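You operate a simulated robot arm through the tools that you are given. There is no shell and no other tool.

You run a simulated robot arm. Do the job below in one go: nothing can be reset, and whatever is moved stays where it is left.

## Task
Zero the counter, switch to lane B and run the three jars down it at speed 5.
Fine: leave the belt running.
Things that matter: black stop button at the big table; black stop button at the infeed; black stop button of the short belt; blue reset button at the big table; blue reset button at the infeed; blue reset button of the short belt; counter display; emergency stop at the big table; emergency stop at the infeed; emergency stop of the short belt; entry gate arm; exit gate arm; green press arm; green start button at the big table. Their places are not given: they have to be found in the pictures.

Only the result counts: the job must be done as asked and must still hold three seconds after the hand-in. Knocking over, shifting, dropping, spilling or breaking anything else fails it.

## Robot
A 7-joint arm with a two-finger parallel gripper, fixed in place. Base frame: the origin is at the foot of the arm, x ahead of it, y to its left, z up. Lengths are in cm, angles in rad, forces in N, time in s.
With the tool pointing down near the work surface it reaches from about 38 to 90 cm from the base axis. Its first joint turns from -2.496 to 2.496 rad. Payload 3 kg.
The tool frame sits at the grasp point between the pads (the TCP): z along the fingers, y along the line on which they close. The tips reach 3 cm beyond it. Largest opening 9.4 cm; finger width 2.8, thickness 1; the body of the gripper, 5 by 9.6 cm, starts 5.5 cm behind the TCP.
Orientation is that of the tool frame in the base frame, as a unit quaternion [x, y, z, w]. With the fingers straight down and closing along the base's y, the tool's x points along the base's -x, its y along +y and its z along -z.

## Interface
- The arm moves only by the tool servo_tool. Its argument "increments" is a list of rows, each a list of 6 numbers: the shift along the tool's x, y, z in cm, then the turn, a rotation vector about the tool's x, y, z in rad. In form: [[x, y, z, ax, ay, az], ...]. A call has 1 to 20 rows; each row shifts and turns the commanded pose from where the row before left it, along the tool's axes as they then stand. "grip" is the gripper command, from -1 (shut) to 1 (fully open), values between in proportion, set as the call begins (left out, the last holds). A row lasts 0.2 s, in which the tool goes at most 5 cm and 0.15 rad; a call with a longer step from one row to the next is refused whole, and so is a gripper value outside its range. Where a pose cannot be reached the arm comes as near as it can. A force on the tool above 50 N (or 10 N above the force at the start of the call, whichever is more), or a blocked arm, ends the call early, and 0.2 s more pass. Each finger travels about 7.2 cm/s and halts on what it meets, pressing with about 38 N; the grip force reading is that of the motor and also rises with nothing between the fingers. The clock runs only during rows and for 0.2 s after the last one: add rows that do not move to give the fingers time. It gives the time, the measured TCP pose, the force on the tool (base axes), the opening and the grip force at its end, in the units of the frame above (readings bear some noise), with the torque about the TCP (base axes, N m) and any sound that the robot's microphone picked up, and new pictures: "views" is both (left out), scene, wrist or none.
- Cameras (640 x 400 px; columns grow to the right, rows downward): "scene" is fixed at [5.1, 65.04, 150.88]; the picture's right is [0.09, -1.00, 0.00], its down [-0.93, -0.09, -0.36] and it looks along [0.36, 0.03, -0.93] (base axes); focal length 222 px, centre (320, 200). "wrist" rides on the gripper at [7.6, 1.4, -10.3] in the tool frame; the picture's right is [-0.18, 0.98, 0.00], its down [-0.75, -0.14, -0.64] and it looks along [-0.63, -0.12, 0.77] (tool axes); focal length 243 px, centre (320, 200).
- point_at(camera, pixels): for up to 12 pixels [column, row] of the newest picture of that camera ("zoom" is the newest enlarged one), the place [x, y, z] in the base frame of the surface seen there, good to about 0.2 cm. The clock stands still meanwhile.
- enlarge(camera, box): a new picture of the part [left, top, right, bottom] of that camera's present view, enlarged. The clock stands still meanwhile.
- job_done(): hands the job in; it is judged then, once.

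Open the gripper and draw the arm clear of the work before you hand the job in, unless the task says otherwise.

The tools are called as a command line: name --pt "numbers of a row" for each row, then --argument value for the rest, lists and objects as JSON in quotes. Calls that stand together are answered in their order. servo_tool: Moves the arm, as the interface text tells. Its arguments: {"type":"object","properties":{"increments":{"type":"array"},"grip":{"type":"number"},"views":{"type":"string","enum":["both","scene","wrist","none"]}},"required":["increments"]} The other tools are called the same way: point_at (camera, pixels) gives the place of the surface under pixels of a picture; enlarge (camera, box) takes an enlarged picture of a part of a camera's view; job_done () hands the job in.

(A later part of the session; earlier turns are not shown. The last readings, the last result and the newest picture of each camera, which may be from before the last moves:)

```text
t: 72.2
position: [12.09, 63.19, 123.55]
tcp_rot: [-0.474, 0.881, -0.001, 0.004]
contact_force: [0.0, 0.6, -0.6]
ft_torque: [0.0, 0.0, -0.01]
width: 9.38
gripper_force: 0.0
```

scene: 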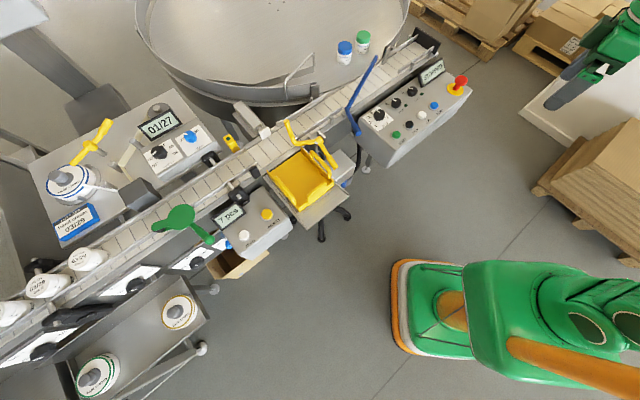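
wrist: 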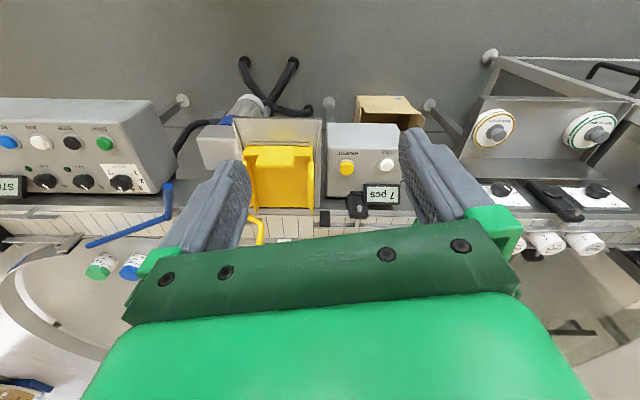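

I turn toward the upstream machine (yaw about -2.2) and pitch up in small steps.

servo_tool --pt "0 0 0 0 0 -0.15" --pt "0 0 0 0 0 -0.15" --pt "0 0 0 0 0 -0.15" --pt "0 0 0 0 0 -0.15" --pt "0 0 0 0 0 -0.15" --pt "0 0 0 0 0 -0.15" --pt "0 0 0 0 0 -0.15" --pt "0 0 0 0 0 -0.15" --pt "0 0 0 0 -0.12 0" --pt "0 0 0 0 -0.12 0" --pt "0 0 0 0 -0.12 0" --pt "0 0 0 0 -0.1 0" --views "wrist"

enlarge --camera "wrist" --box '[230, 0, 430, 240]'

enlarge --camera "wrist" --box '[0, 100, 160, 260]'

enlarge --camera "wrist" --box '[0, 240, 160, 400]'

```text
t: 74.8
position: [12.5, 63.14, 123.5]
tcp_rot: [0.865, -0.447, -0.201, -0.107]
contact_force: [0.6, 0.1, -0.1]
ft_torque: [-0.03, 0.01, 0.0]
width: 9.41
gripper_force: 0.2
```

wrist: 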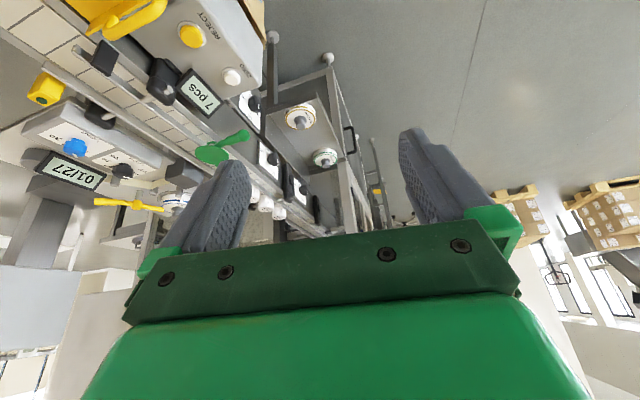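

```text
1.67 times, centred on (330, 120) of wrist
```

zoom: 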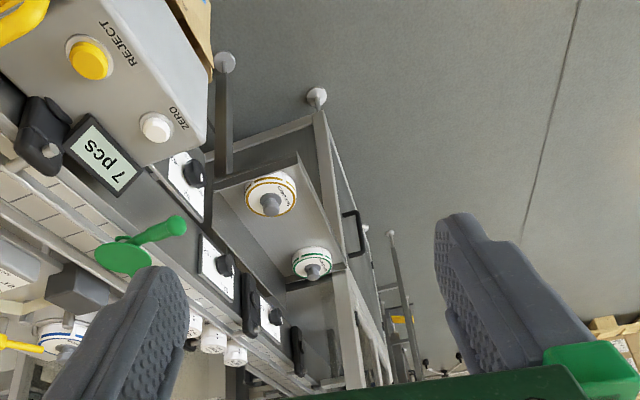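

```text
2.50 times, centred on (80, 180) of wrist
```

zoom: 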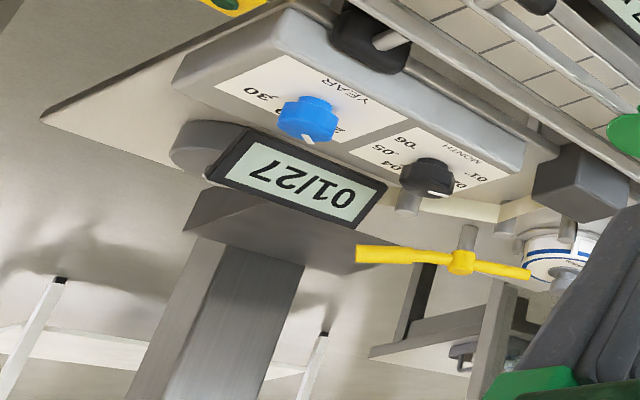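

```text
2.50 times, centred on (80, 320) of wrist
```

zoom: 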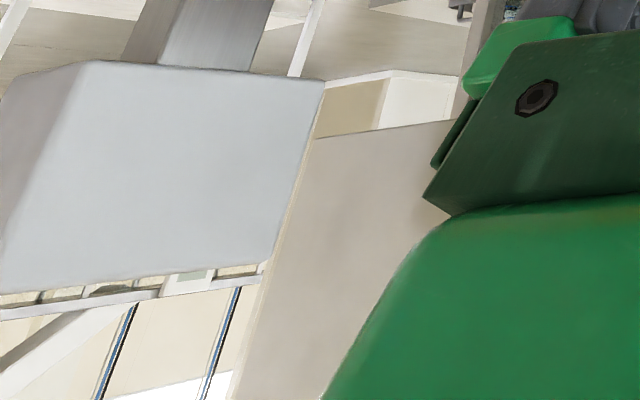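

The machine panel is hidden behind the gripper. I pitch up further and watch for the board.

servo_tool --pt "0 0 0 0 -0.12 0" --pt "0 0 0 0 -0.12 0" --pt "0 0 0 0 0 0" --views "wrist"

enlarge --camera "wrist" --box '[220, 60, 430, 240]'

enlarge --camera "wrist" --box '[0, 140, 180, 400]'

```text
t: 75.6
position: [12.58, 63.08, 123.47]
tcp_rot: [0.835, -0.432, -0.303, -0.159]
contact_force: [-0.3, 0.1, 0.1]
ft_torque: [0.02, -0.02, -0.01]
width: 9.4
gripper_force: 0.1
```

wrist: 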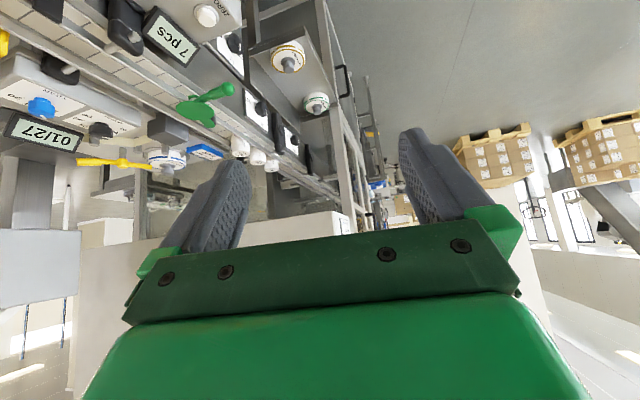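

```text
2.22 times, centred on (325, 150) of wrist
```

zoom: 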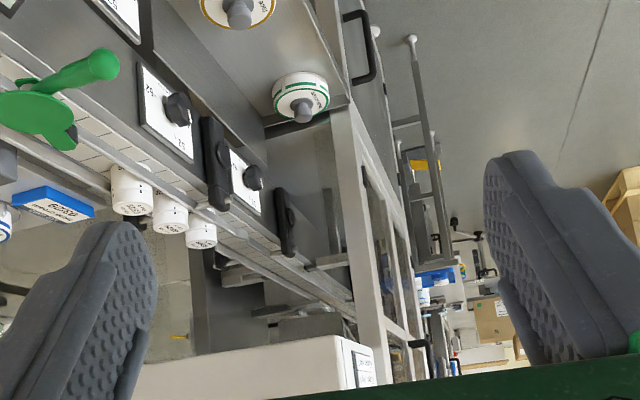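

```text
1.54 times, centred on (90, 270) of wrist
```

zoom: 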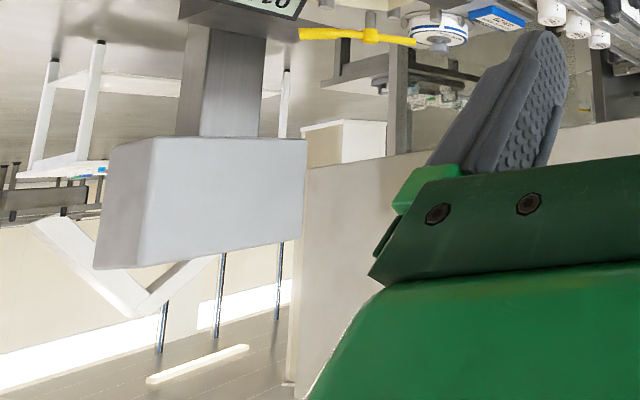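

The board is on the operator side of the big beige cabinet, seen edge-on from here. I straighten, move 30 cm toward -x, and look at its face.

servo_tool --pt "0 0 0 0 0.12 0" --pt "0 0 0 0 0.12 0" --pt "0 0 0 0 0.12 0" --pt "0 0 0 0 0.12 0" --pt "0 0 0 0 0.12 0" --pt "0 0 0 0 0.1 0" --pt "0 0 0 0 0 0.15" --pt "0 0 0 0 0 0.15" --pt "0 0 0 0 0 0.15" --pt "-0.4 4.3 0 0 0 0" --pt "-0.4 4.3 0 0 0 0" --pt "-0.4 4.3 0 0 0 0" --pt "-0.4 4.3 0 0 0 0" --pt "-0.4 4.3 0 0 0 0" --pt "-0.4 4.3 0 0 0 0" --pt "-0.4 4.3 0 0 0 0" --views "wrist"

```text
t: 79.0
position: [-17.47, 61.32, 123.45]
tcp_rot: [0.761, -0.649, 0.0, 0.0]
contact_force: [1.2, 0.8, 0.1]
ft_torque: [0.05, 0.04, 0.0]
width: 9.38
gripper_force: 0.0
```

wrist: 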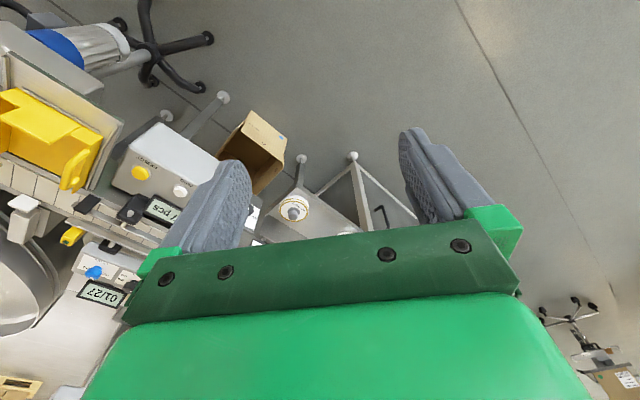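

I pitch up from here toward the cabinet.

servo_tool --pt "0 0 0 0 -0.12 0" --pt "0 0 0 0 -0.12 0" --pt "0 0 0 0 -0.12 0" --pt "0 0 0 0 -0.12 0" --pt "0 0 0 0 0 0" --views "wrist"

enlarge --camera "wrist" --box '[220, 60, 430, 240]'

enlarge --camera "wrist" --box '[460, 100, 640, 400]'

```text
t: 79.9
position: [-3.8, 67.6, 104.75]
tcp_rot: [-0.682, 0.727, 0.082, -0.03]
contact_force: [0.1, 0.1, -0.8]
ft_torque: [-0.03, -0.05, 0.01]
width: 9.41
gripper_force: 0.1
stopped in row 4: the arm was blocked; the commanded pose is now the measured one
```

wrist: 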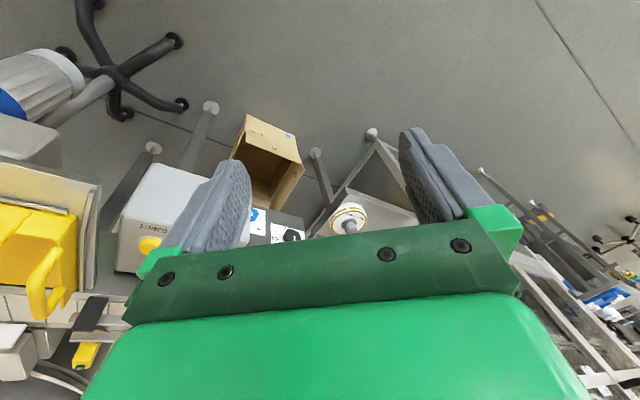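

```text
2.22 times, centred on (325, 150) of wrist
```

zoom: 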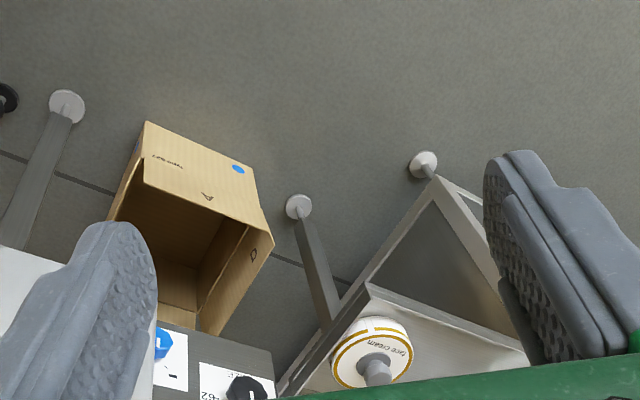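

```text
1.33 times, centred on (550, 250) of wrist
```

zoom: 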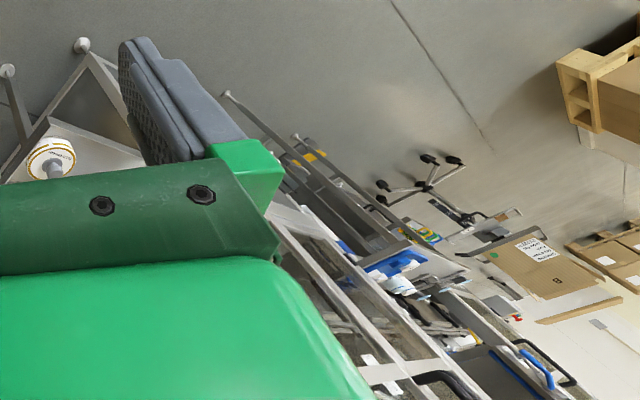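

The arm drifted to z 104.8 while trying an unreachable tilt; no contact was felt. I straighten the tool, rise, and go back to the clear parking place.

servo_tool --pt "0 0 -3 0.08 0.034 0" --pt "0 0 -3 0.08 0.034 0" --pt "0 0 -4 0 0 0" --pt "0 0 -4 0 0 0" --views "none"

```text
t: 80.9
position: [-3.51, 67.06, 118.74]
tcp_rot: [-0.687, 0.727, -0.003, 0.002]
contact_force: [0.3, 0.2, 0.5]
ft_torque: [-0.03, 0.03, -0.03]
width: 9.4
gripper_force: 0.0
```

The tool is upright at (-3.5,67,119). I park it at about (46,18) so that the fixed camera sees everything.

servo_tool --pt "3.06 -3.53 -0.3 0 0 0" --pt "3.06 -3.53 -0.3 0 0 0" --pt "3.06 -3.53 -0.3 0 0 0" --pt "3.06 -3.53 -0.3 0 0 0" --pt "3.06 -3.53 -0.3 0 0 0" --pt "3.06 -3.53 -0.3 0 0 0" --pt "3.06 -3.53 -0.3 0 0 0" --pt "3.06 -3.53 -0.3 0 0 0" --pt "3.06 -3.53 -0.3 0 0 0" --pt "3.06 -3.53 -0.3 0 0 0" --pt "3.06 -3.53 0 0 0 0" --pt "3.06 -3.53 0 0 0 0" --pt "3.06 -3.53 0 0 0 0" --pt "3.06 -3.53 0 0 0 0" --pt "3.06 -3.53 0 0 0 0" --views "scene"

point_at --camera "scene" --pixels '[[295, 143], [318, 141], [333, 166], [326, 153], [309, 136], [321, 134], [347, 110], [354, 124], [358, 133], [376, 59], [362, 85], [289, 121]]'

enlarge --camera "scene" --box '[290, 60, 390, 180]'

```text
t: 84.1
position: [46.65, 18.09, 122.24]
tcp_rot: [-0.685, 0.728, -0.002, 0.003]
contact_force: [0.0, 0.2, 0.1]
ft_torque: [-0.01, -0.02, -0.01]
width: 9.41
gripper_force: 0.0
```

scene: 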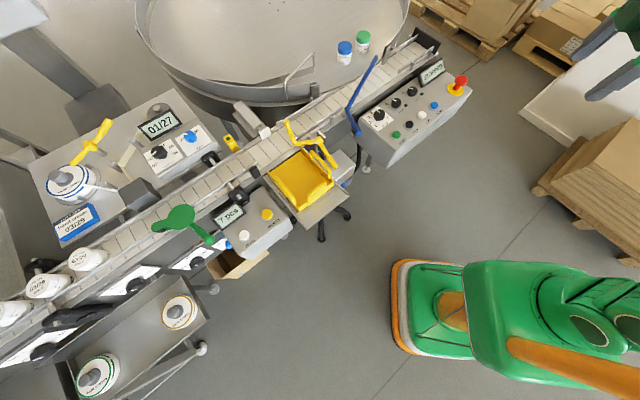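

```text
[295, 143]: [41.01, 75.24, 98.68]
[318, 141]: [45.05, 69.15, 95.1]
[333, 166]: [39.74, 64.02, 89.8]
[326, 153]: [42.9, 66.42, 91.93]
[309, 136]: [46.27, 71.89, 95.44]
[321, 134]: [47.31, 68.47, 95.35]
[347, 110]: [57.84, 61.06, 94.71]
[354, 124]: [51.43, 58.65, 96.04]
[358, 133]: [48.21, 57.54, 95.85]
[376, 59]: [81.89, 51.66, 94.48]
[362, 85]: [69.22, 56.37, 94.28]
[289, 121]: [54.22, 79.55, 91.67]
```

```text
3.33 times, centred on (340, 120) of scene
```

zoom: 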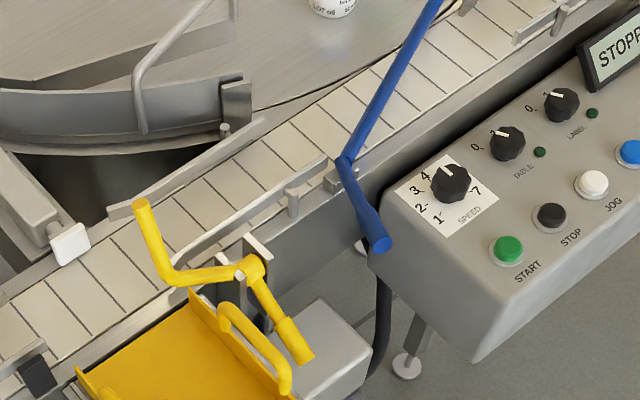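

The yellow arm is a flap gate in its raised state (tip at z 104.5), and the blue arm swings about a vertical pin at (57.8,61.1). I measure the belt's edges and rails to understand where the blue arm sends jars.

enlarge --camera "scene" --box '[280, 20, 450, 160]'

point_at --camera "scene" --pixels '[[372, 92], [360, 78], [390, 80], [380, 68], [415, 62], [400, 50], [425, 52], [412, 42], [330, 128], [316, 112], [320, 88], [388, 60]]'

point_at --camera "scene" --pixels '[[264, 172], [248, 152], [225, 200], [205, 180], [130, 260], [118, 240], [430, 75], [420, 85], [300, 135], [285, 120], [435, 45], [418, 30]]'

```text
2.86 times, centred on (365, 90) of scene
```

zoom: 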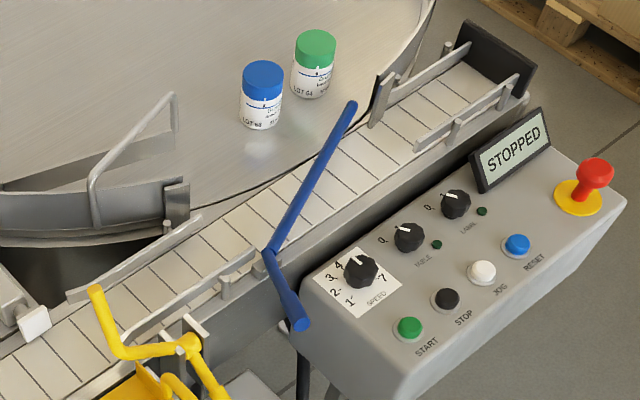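

```text
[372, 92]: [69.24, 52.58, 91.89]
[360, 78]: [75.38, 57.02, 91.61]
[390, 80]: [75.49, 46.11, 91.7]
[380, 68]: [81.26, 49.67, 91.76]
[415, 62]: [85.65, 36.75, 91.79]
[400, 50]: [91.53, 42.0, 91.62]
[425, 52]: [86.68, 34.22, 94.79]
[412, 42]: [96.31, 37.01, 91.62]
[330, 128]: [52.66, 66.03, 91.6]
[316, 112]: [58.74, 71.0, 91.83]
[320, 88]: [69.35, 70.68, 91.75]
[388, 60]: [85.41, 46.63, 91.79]
```

```text
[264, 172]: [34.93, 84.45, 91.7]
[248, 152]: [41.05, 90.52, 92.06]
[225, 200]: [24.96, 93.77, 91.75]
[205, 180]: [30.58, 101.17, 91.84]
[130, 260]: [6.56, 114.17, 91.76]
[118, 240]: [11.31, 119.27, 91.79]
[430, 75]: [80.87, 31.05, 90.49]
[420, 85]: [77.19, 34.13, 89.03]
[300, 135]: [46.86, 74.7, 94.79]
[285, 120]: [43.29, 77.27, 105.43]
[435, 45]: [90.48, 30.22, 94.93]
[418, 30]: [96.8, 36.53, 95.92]
```

The belt runs along (0.72,-0.69); the blue arm spans its full width and sends jars to the round table, while the straight way leads into a three-jar dead-end with rails. I check that the green press arm and rails leave the jars' path free.

point_at --camera "scene" --pixels '[[165, 222], [160, 225], [157, 231], [187, 217], [207, 240], [170, 232], [176, 210], [195, 210], [150, 240], [140, 232], [200, 200], [240, 190]]'

enlarge --camera "scene" --box '[60, 200, 220, 300]'

enlarge --camera "scene" --box '[190, 110, 290, 210]'

```text
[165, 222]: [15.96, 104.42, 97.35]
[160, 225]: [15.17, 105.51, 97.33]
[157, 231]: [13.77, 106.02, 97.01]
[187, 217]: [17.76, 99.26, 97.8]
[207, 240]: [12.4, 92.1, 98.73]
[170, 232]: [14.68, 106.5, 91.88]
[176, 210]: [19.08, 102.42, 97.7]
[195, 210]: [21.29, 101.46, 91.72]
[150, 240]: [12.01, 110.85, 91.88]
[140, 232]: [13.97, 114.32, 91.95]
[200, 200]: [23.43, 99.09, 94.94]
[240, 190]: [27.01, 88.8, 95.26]
```

```text
4.00 times, centred on (140, 250) of scene
```

zoom: 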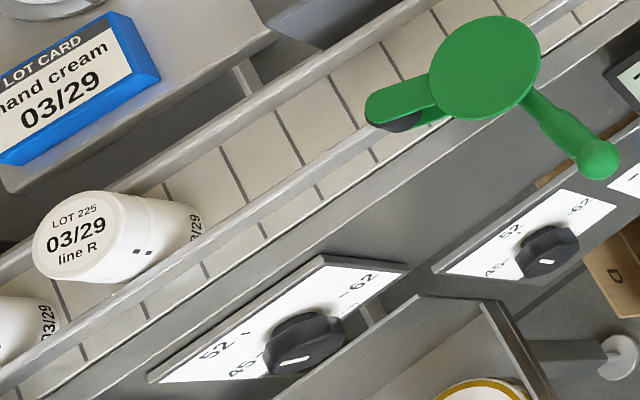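

```text
4.00 times, centred on (240, 160) of scene
```

zoom: 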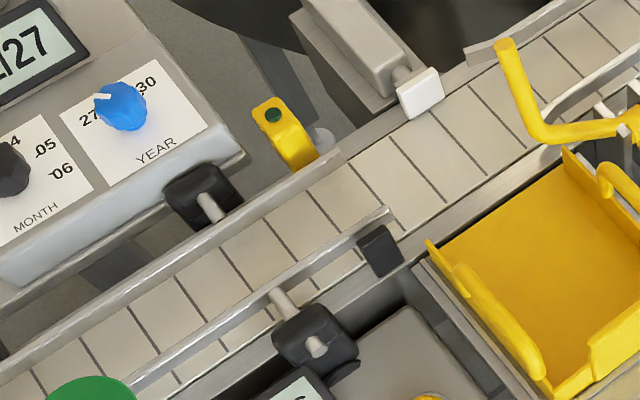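

The jars' path looks free; "lane B" must be the straight end lane, which needs the blue arm swung clear of the belt. First I'll zero the counter, so I close the gripper and carry it toward the ZERO button at (16.0,87.0,89.6).

servo_tool --pt "-3.52 2.95 0.3 0 0 0" --pt "-3.52 2.95 0.3 0 0 0" --pt "-3.52 2.95 0.3 0 0 0" --pt "-3.52 2.95 0.3 0 0 0" --pt "-3.52 2.95 0.3 0 0 0" --pt "-3.52 2.95 0.3 0 0 0" --pt "-3.52 2.95 0.3 0 0 0" --pt "-3.52 2.95 0.3 0 0 0" --pt "-3.52 2.95 0.3 0 0 0" --pt "-3.52 2.95 0.3 0 0 0" --pt "-3.52 2.95 0.3 0 0 0" --pt "-3.52 2.95 0.3 0 0 0" --pt "-3.52 2.95 0.3 0 0 0" --pt "0 0 0 0 0 -0.134" --pt "0 0 0 0 0 -0.134" --pt "0 0 0 0 0 -0.134" --pt "0 0 0 0 0 -0.134" --pt "0 0 0 0 0 -0.134" --grip -1 --views "wrist"

```text
t: 87.9
position: [11.09, 66.13, 117.87]
tcp_rot: [0.888, -0.46, 0.002, -0.001]
contact_force: [-0.1, -0.3, 0.6]
ft_torque: [-0.01, 0.02, 0.01]
width: 0.0
gripper_force: 33.3
```

wrist: 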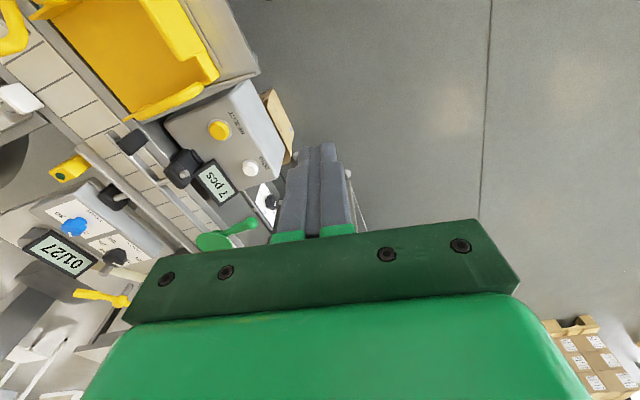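

The gripper is shut and the wrist is at (11.1,66.1,117.9). I descend to a point 10 cm above the ZERO button.

servo_tool --pt "-2.375 -2.67 2.98 0 0 0" --pt "-2.375 -2.67 2.98 0 0 0" --pt "-2.375 -2.67 2.98 0 0 0" --pt "-2.375 -2.67 2.98 0 0 0" --pt "-2.375 -2.67 2.98 0 0 0" --pt "-2.375 -2.67 2.98 0 0 0" --views "both"

enlarge --camera "wrist" --box '[200, 80, 440, 240]'

```text
t: 89.3
position: [15.23, 82.7, 101.06]
tcp_rot: [0.887, -0.461, 0.003, -0.001]
contact_force: [0.4, 0.5, -0.3]
ft_torque: [-0.02, -0.04, -0.02]
width: 0.0
gripper_force: 33.1
out of reach, approached as far as the arm can: row 5, 6
```

scene: 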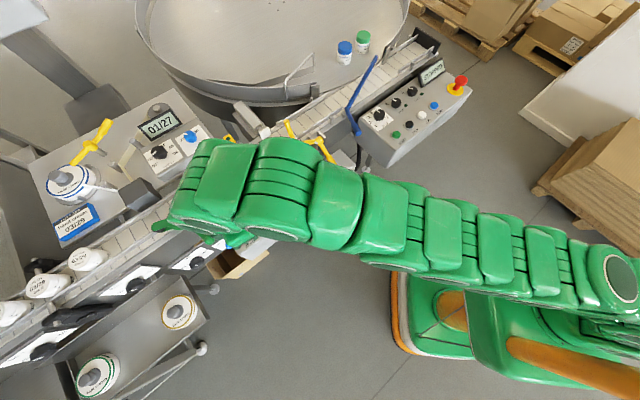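
wrist: 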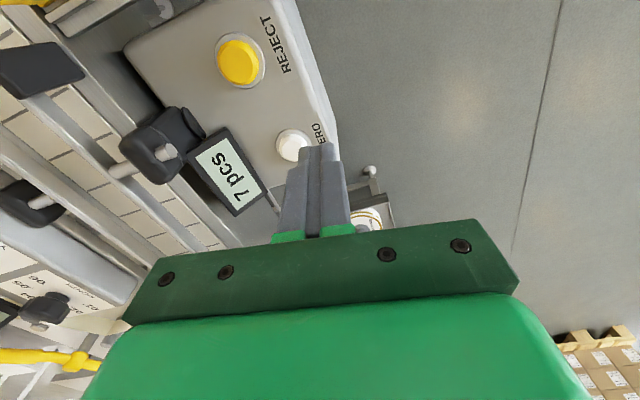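

```text
2.50 times, centred on (320, 160) of wrist
```

zoom: 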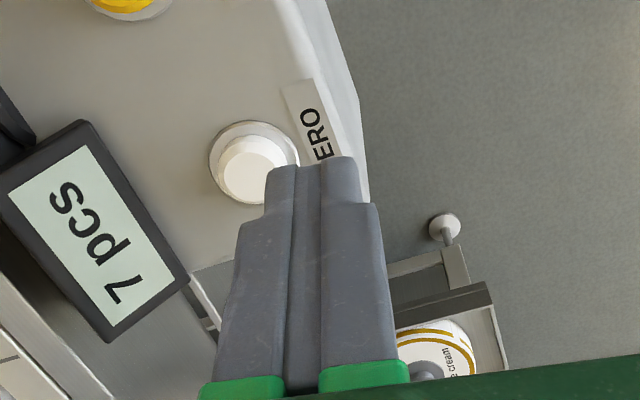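

The arm's at its reach limit here: measured (15.2,82.7,101.1) against the wanted (16,87,100). Reach grows as the tool comes lower, so I lower by 4 cm and tilt the fingers a little outward.

servo_tool --pt "0 0 2 0 0 0" --pt "0 0 2 0 0 0" --pt "0 0 0 0.071 -0.0705 0" --pt "0 0 0 0.071 -0.0705 0" --pt "0 0 0 0 0 0" --views "both"

enlarge --camera "wrist" --box '[200, 80, 440, 240]'

```text
t: 90.5
position: [15.33, 82.75, 97.29]
tcp_rot: [0.882, -0.46, -0.027, -0.096]
contact_force: [-0.4, 0.1, -0.7]
ft_torque: [0.01, -0.02, 0.0]
width: 0.03
gripper_force: 32.5
```

scene: 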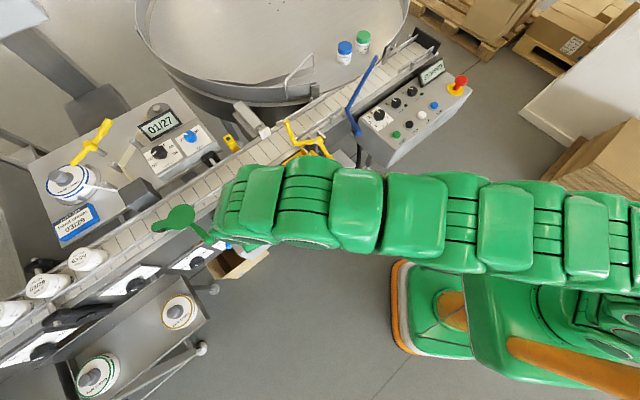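
wrist: 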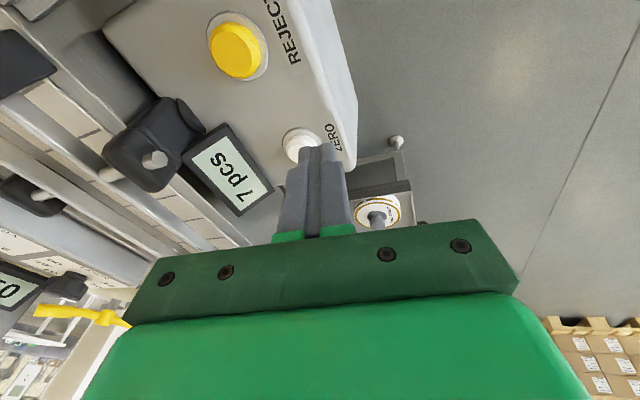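

```text
2.50 times, centred on (320, 160) of wrist
```

zoom: 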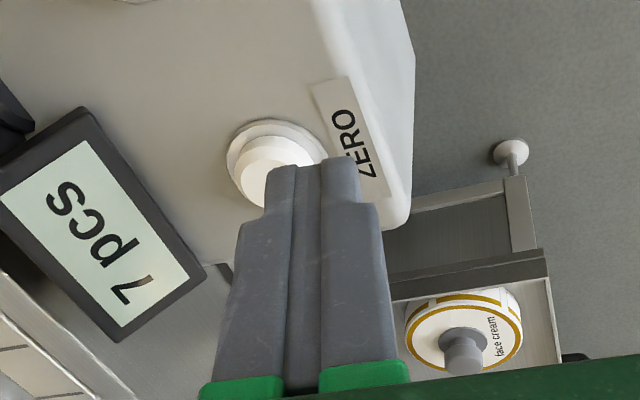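

The tilt worked with the tool tip now near the button (ZERO seen at (300,143) in the wrist picture). I move the tip over the button's centre, stopping about 2 cm above.

servo_tool --pt "-0.78 -0.7 1.0 0 0 0" --pt "-0.78 -0.7 1.0 0 0 0" --pt "-0.78 -0.71 0.98 0 0 0" --pt "0 0 0 0 0 0" --views "wrist"

enlarge --camera "wrist" --box '[200, 80, 440, 240]'

```text
t: 91.5
position: [15.71, 86.48, 95.01]
tcp_rot: [0.883, -0.458, -0.027, -0.096]
contact_force: [0.3, -0.1, 0.0]
ft_torque: [0.01, 0.03, -0.01]
width: 0.0
gripper_force: 32.8
```

wrist: 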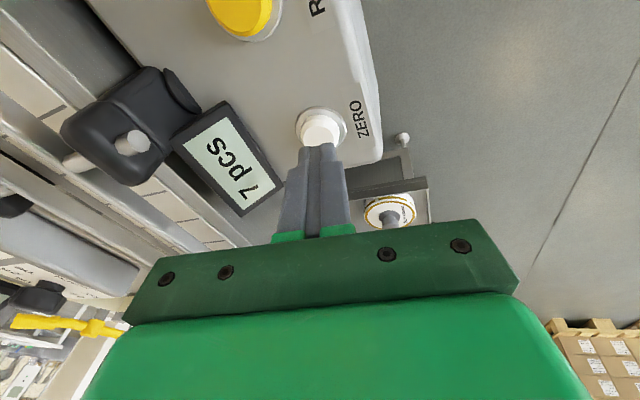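

```text
2.50 times, centred on (320, 160) of wrist
```

zoom: 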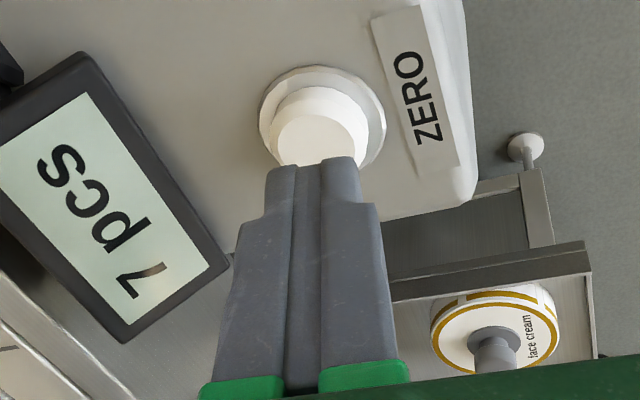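

The tip is in line with the button at (320,128). I check its top height and then press straight down in small steps.

point_at --camera "wrist" --pixels '[[318, 130], [325, 125], [300, 110], [345, 150], [290, 130]]'

```text
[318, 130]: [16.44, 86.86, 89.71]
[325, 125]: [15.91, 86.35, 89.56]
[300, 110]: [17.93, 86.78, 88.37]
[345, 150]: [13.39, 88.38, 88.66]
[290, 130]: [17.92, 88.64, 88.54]
```

Button top is at z 89.65, the tip at about 92.1. I go down 2.4 cm and then press in 1.5 mm steps.

servo_tool --pt "0.082 0.087 0.587 0 0 0" --pt "0.082 0.087 0.587 0 0 0" --pt "0.082 0.087 0.587 0 0 0" --pt "0.068 0.072 0.49 0 0 0" --pt "0.02 0.022 0.147 0 0 0" --pt "0.02 0.022 0.147 0 0 0" --pt "0.02 0.022 0.147 0 0 0" --views "wrist"

```text
t: 93.1
position: [15.76, 86.5, 92.3]
tcp_rot: [0.883, -0.459, -0.027, -0.096]
contact_force: [-0.8, 1.4, 1.7]
ft_torque: [0.0, -0.01, 0.0]
width: 0.04
gripper_force: 32.7
heard: click
```

wrist: 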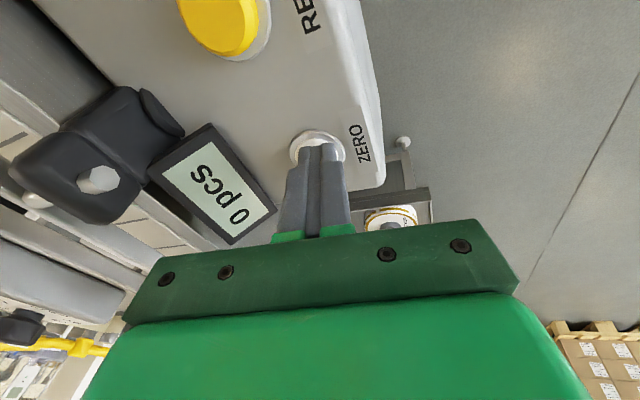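

A click was heard and the display reads "0 pcs". I rise straight up, untilt and draw inward.

servo_tool --pt "-0.27 -0.29 -1.96 0 0 0" --pt "-0.41 -0.435 -2.94 0 0 0" --pt "-0.41 -0.435 -2.94 0 0 0" --pt "2.5 2.0 -2.0 -0.071 0.0705 0" --pt "2.5 2.0 -2.0 -0.071 0.0705 0" --pt "2.5 2.0 -2.0 0 0 0" --pt "2.5 2.0 -2.0 0 0 0" --pt "2.0 1.5 -2.0 0 0 0" --views "both"

```text
t: 94.9
position: [14.81, 70.51, 109.55]
tcp_rot: [0.887, -0.462, 0.002, -0.001]
contact_force: [0.4, 0.2, 0.0]
ft_torque: [0.02, 0.0, 0.01]
width: 0.0
gripper_force: 32.8
```

scene: 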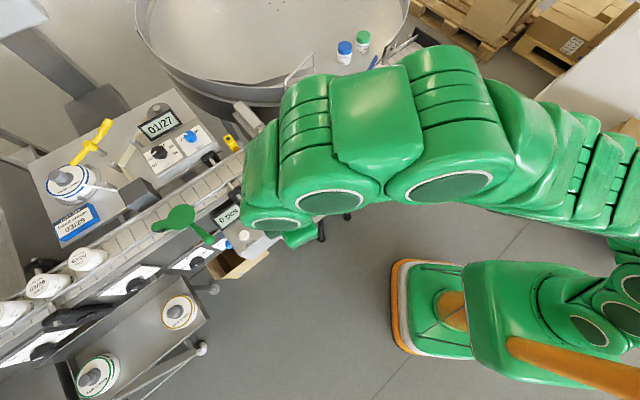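
wrist: 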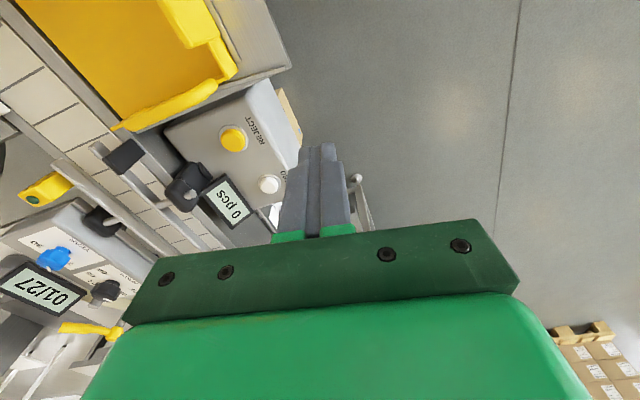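

The counter reads 0. Next the SPEED knob: I carry the tool above the panel at (58,46,115) and turn it, with the gripper partly open.

servo_tool --pt "4.07 -1.91 -0.55 0 0 0" --pt "4.07 -1.91 -0.55 0 0 0" --pt "4.07 -1.91 -0.55 0 0 0" --pt "4.07 -1.91 -0.55 0 0 0" --pt "4.07 -1.91 -0.55 0 0 0" --pt "4.07 -1.91 -0.55 0 0 0" --pt "4.07 -1.91 -0.55 0 0 0" --pt "4.07 -1.91 -0.55 0 0 0" --pt "4.07 -1.91 -0.55 0 0 0" --pt "4.07 -1.91 -0.55 0 0 0" --pt "4.07 -1.91 -0.55 0 0 0" --pt "0 0 0 0 0 0.141" --pt "0 0 0 0 0 0.141" --pt "0 0 0 0 0 0.141" --pt "0 0 0 0 0 0.141" --pt "0 0 0 0 0 0.141" --pt "0 0 0 0 0 0.141" --pt "0 0 0 0 0 0.141" --grip 0.2 --views "both"

```text
t: 98.7
position: [57.75, 46.12, 115.74]
tcp_rot: [-0.562, 0.827, -0.001, 0.003]
contact_force: [0.0, -0.3, 0.7]
ft_torque: [-0.02, 0.02, -0.01]
width: 5.64
gripper_force: 0.0
```

scene: 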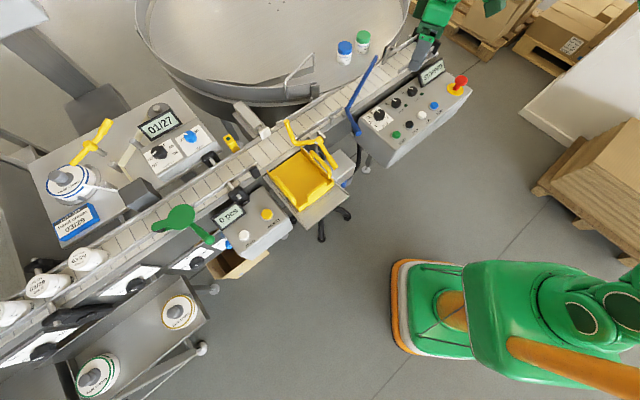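
wrist: 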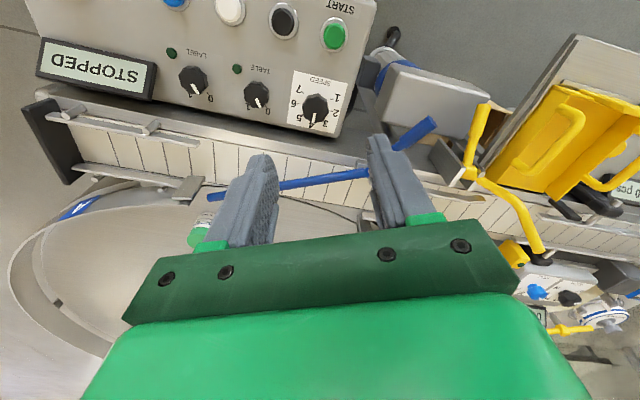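

The SPEED knob shows clearly at (316,107). I zoom in and take its exact place.

enlarge --camera "wrist" --box '[270, 60, 360, 140]'

point_at --camera "wrist" --pixels '[[316, 106], [312, 104], [320, 108], [257, 95], [192, 80], [335, 35], [300, 130], [340, 130], [345, 75], [293, 75]]'

point_at --camera "scene" --pixels '[[379, 112], [381, 114], [377, 114], [397, 104], [409, 91]]'

```text
5.00 times, centred on (315, 100) of wrist
```

zoom: 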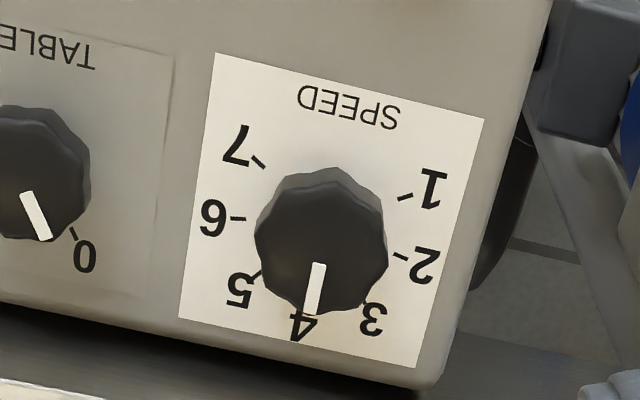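

```text
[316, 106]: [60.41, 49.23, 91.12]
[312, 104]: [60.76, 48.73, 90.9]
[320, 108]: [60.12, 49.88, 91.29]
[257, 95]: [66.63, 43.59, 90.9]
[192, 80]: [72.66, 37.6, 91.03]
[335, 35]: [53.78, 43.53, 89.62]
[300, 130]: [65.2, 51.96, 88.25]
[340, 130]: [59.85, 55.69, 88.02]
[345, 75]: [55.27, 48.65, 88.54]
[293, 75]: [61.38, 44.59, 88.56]
```

```text
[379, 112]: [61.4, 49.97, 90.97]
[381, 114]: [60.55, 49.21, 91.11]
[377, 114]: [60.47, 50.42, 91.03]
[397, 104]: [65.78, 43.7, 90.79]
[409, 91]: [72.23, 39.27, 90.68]
```

I take the places of the scale ticks from this zoom to get the knob's centre and the step angle.

point_at --camera "zoom" --pixels '[[405, 196], [400, 257], [363, 303], [258, 275], [238, 218], [260, 162], [320, 265], [311, 312], [322, 225], [290, 175], [372, 190], [385, 250]]'

```text
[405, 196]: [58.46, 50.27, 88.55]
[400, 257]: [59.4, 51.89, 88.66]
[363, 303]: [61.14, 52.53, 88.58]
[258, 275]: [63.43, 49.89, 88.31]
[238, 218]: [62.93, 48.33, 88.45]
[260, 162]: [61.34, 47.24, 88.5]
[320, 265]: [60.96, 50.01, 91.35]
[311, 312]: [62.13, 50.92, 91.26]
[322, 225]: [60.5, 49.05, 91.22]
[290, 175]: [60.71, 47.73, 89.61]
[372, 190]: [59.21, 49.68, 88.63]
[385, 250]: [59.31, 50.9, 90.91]
```

The knob's centre is about (60.95,49.85), its top z 91.2, with about 43° between steps; index at 4. I go down above it to z 97 first.

servo_tool --pt "-0.93 -0.32 3.74 0 0 0" --pt "-0.93 -0.32 3.74 0 0 0" --pt "-0.93 -0.32 3.74 0 0 0" --pt "-0.93 -0.32 3.74 0 0 0" --pt "-0.93 -0.32 3.74 0 0 0" --pt "0 0 0 0 0 0" --views "wrist"

enlarge --camera "wrist" --box '[220, 80, 420, 240]'

```text
t: 100.1
position: [60.69, 49.79, 96.86]
tcp_rot: [-0.563, 0.827, -0.002, 0.002]
contact_force: [0.6, 0.2, 0.2]
ft_torque: [0.01, 0.0, -0.02]
width: 5.64
gripper_force: 0.0
```

wrist: 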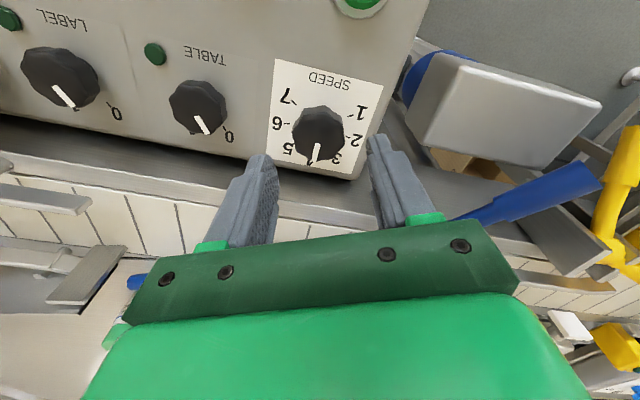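

```text
2.50 times, centred on (320, 160) of wrist
```

zoom: 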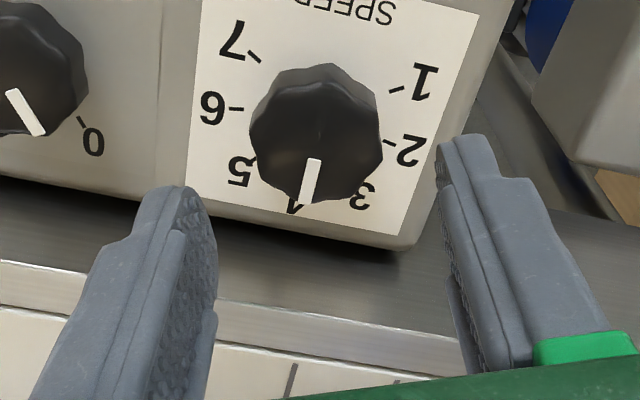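

I take several points across the knob's top in this zoom to pin down its centre.

point_at --camera "zoom" --pixels '[[320, 90], [320, 110], [320, 130], [320, 150], [290, 130], [350, 130], [270, 120], [370, 120], [316, 170], [312, 190], [320, 75], [345, 165]]'

point_at --camera "scene" --pixels '[[380, 110], [380, 112], [380, 114], [380, 116], [378, 112], [382, 112], [376, 112], [384, 112], [380, 108], [380, 118]]'

enlarge --camera "scene" --box '[365, 95, 395, 130]'

```text
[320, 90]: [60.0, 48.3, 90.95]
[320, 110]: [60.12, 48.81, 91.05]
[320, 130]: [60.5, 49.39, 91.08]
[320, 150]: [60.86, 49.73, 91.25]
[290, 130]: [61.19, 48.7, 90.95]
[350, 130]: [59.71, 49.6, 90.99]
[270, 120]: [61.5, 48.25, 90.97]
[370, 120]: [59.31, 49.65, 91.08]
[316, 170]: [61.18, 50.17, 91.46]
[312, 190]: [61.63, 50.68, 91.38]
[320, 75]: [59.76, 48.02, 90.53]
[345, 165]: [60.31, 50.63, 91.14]
```

```text
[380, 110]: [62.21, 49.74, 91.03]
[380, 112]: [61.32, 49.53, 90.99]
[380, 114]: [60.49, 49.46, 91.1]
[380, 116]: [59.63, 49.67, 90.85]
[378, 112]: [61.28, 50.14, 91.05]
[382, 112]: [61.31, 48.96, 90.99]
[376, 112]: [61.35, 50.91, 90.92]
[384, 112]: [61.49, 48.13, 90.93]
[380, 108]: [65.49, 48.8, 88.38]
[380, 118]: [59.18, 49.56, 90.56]
```

```text
11.43 times, centred on (380, 112) of scene
```

zoom: 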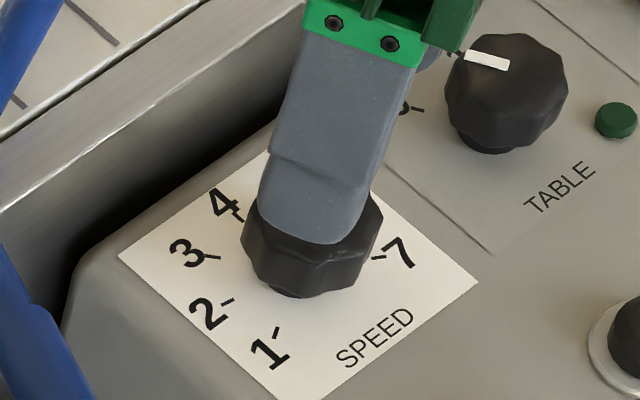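

I check the tick places from the fixed camera too, to settle the centre.

point_at --camera "zoom" --pixels '[[277, 330], [227, 301], [212, 260], [239, 216], [378, 258], [300, 292], [270, 287], [345, 284], [375, 230], [250, 230], [360, 215], [310, 260]]'

```text
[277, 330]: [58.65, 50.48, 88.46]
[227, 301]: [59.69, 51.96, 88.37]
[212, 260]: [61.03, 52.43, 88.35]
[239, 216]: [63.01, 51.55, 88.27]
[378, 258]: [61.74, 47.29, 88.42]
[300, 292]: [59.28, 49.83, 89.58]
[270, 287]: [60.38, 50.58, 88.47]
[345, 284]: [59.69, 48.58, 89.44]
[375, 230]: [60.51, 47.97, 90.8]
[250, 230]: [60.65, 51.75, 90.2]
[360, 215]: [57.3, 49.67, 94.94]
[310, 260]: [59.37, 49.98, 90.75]
```

The two cameras agree on a knob centre of about (61.05,49.75) and a diameter near 3.7 cm. I correct the offset and go down so that the tips stand just above the plate (tip z about 89).

servo_tool --pt "-0.1 -0.35 1.2 0 0 0" --pt "0 0 1.2 0 0 0" --pt "0 0 1.2 0 0 0" --pt "0 0 1.2 0 0 0" --pt "0 0 0 0 0 0" --views "both"

enlarge --camera "wrist" --box '[220, 80, 420, 240]'

enlarge --camera "scene" --box '[350, 85, 410, 140]'

```text
t: 101.3
position: [61.39, 49.76, 92.08]
tcp_rot: [-0.563, 0.827, -0.001, 0.002]
contact_force: [0.1, -0.1, 0.5]
ft_torque: [0.0, 0.01, -0.02]
width: 5.65
gripper_force: 0.2
```

scene: 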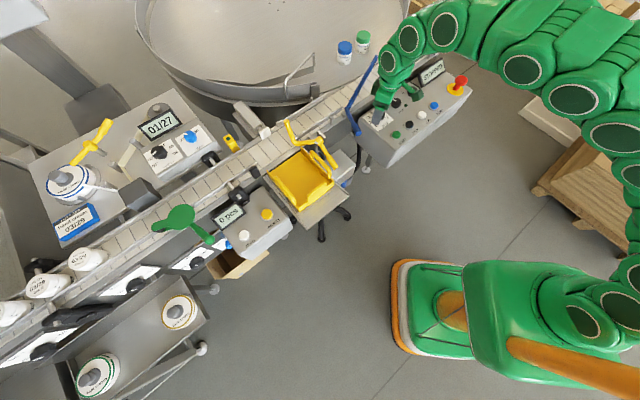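
wrist: 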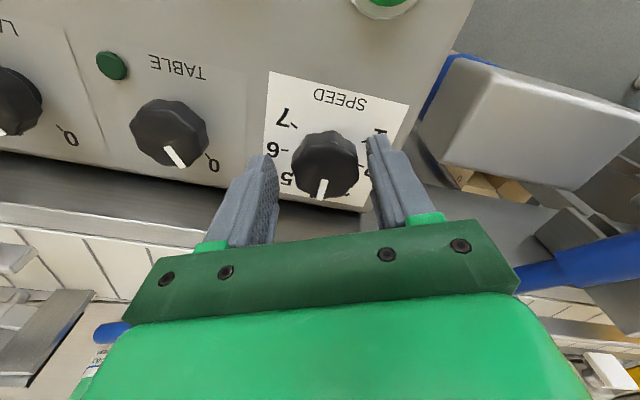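

```text
2.50 times, centred on (320, 160) of wrist
```

zoom: 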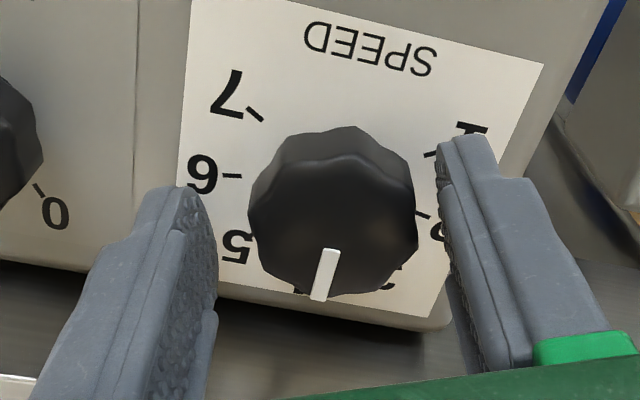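

```text
7.27 times, centred on (380, 112) of scene
```

zoom: 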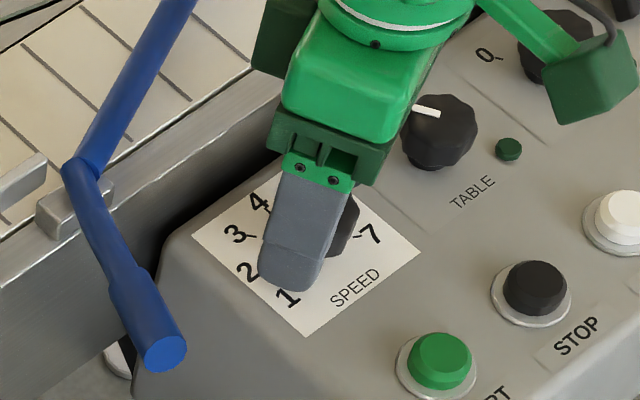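

The knob sits about 0.3 cm to the right of the finger middle. I shift by that and close the fingers on it.

servo_tool --pt "0 0.3 0 0 0 0" --pt "0 0 0 0 0 0" --views "none"

servo_tool --pt "0 0 0 0 0 0" --pt "0 0 0 0 0 0" --pt "0 0 0 0 0 0" --grip -1 --views "wrist"

enlarge --camera "wrist" --box '[220, 80, 420, 240]'

```text
t: 101.9
position: [61.15, 49.8, 92.06]
tcp_rot: [-0.563, 0.826, -0.001, 0.002]
contact_force: [0.4, 0.1, 0.2]
ft_torque: [-0.05, 0.0, -0.05]
width: 5.64
gripper_force: 0.1
```

```text
t: 102.7
position: [61.03, 49.89, 92.03]
tcp_rot: [-0.563, 0.827, -0.001, 0.001]
contact_force: [-8.8, 1.9, -0.1]
ft_torque: [0.06, 0.23, 0.0]
width: 3.75
gripper_force: 45.3
```

wrist: 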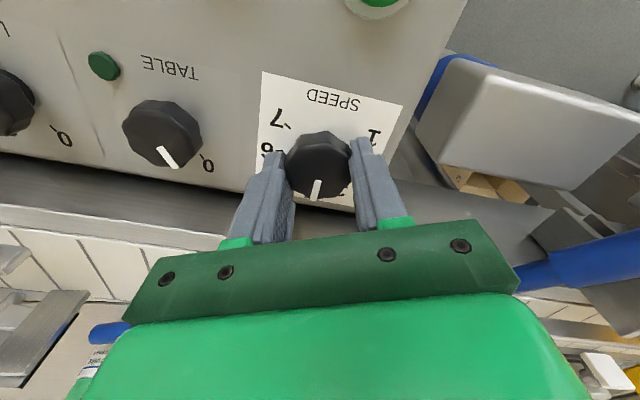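

```text
2.50 times, centred on (320, 160) of wrist
```

zoom: 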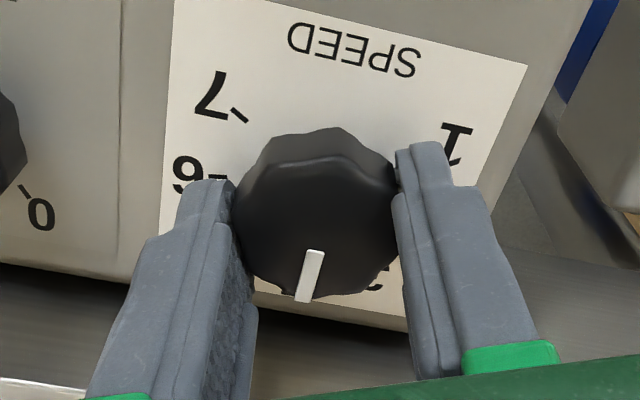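

The knob is gripped (width 3.75). I ease the command by 0.14 cm and begin turning clockwise.

servo_tool --pt "0 0.14 0 0 0 0" --pt "0 0 0 0 0 0.1" --pt "0 0 0 0 0 0.1" --pt "0 0 0 0 0 0.1" --pt "0 0 0 0 0 0.1" --pt "0 0 0 0 0 0" --views "wrist"

enlarge --camera "wrist" --box '[220, 80, 420, 240]'

```text
t: 104.1
position: [61.09, 49.74, 92.13]
tcp_rot: [-0.386, 0.922, -0.002, 0.002]
contact_force: [30.0, -3.0, -11.6]
ft_torque: [0.09, -0.56, -0.01]
width: 3.71
gripper_force: 45.0
```

wrist: 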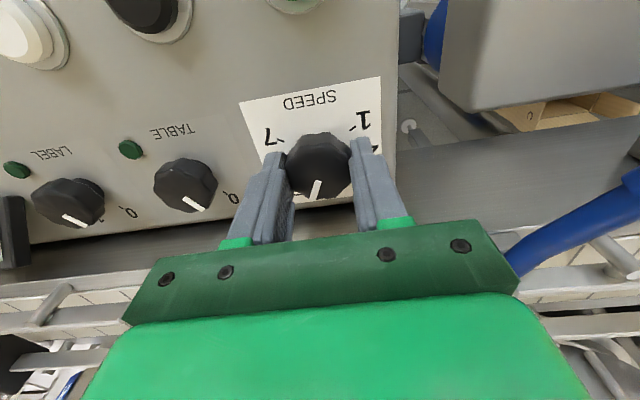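

```text
2.50 times, centred on (320, 160) of wrist
```

zoom: 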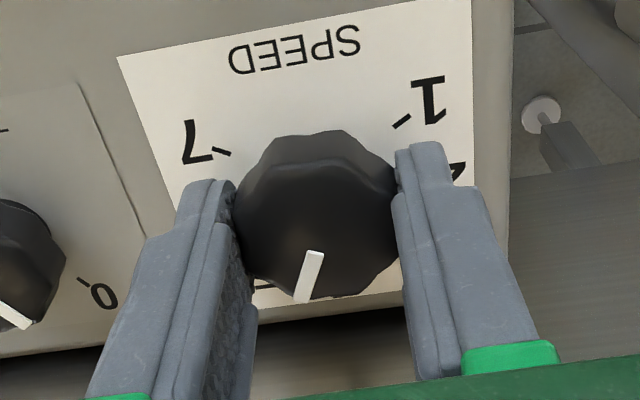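

The knob turns along with the gripper (23° so far), with a 30 N side force from a small centring error. I ease the command toward +x and turn on.

servo_tool --pt "-0.14 -0.14 0 0 0 0" --pt "0 0 0 0 0 0" --views "none"

```text
t: 104.7
position: [61.08, 49.81, 92.15]
tcp_rot: [-0.388, 0.922, -0.001, 0.001]
contact_force: [-8.4, -32.6, 8.1]
ft_torque: [-1.34, 0.55, -0.03]
width: 3.71
gripper_force: 45.0
```

The side force swung to -y, so I ease the command a little back.

servo_tool --pt "0.1 -0.05 0 0 0 0" --pt "0 0 0 0 0 0" --views "none"

```text
t: 105.3
position: [60.93, 49.83, 92.15]
tcp_rot: [-0.387, 0.922, -0.001, 0.001]
contact_force: [-13.0, -28.1, 0.6]
ft_torque: [-0.84, 0.35, 0.03]
width: 3.7
gripper_force: 45.6
```

The force is moderate (31 N). I turn in smaller steps and watch.

servo_tool --pt "0.08 0 0 0 0 0.08" --pt "0 0 0 0 0 0.08" --views "none"

```text
t: 105.9
position: [61.13, 49.84, 92.07]
tcp_rot: [-0.311, 0.95, -0.001, 0.003]
contact_force: [-2.5, -8.8, -12.3]
ft_torque: [0.31, -0.35, 0.0]
width: 3.73
gripper_force: 45.4
```

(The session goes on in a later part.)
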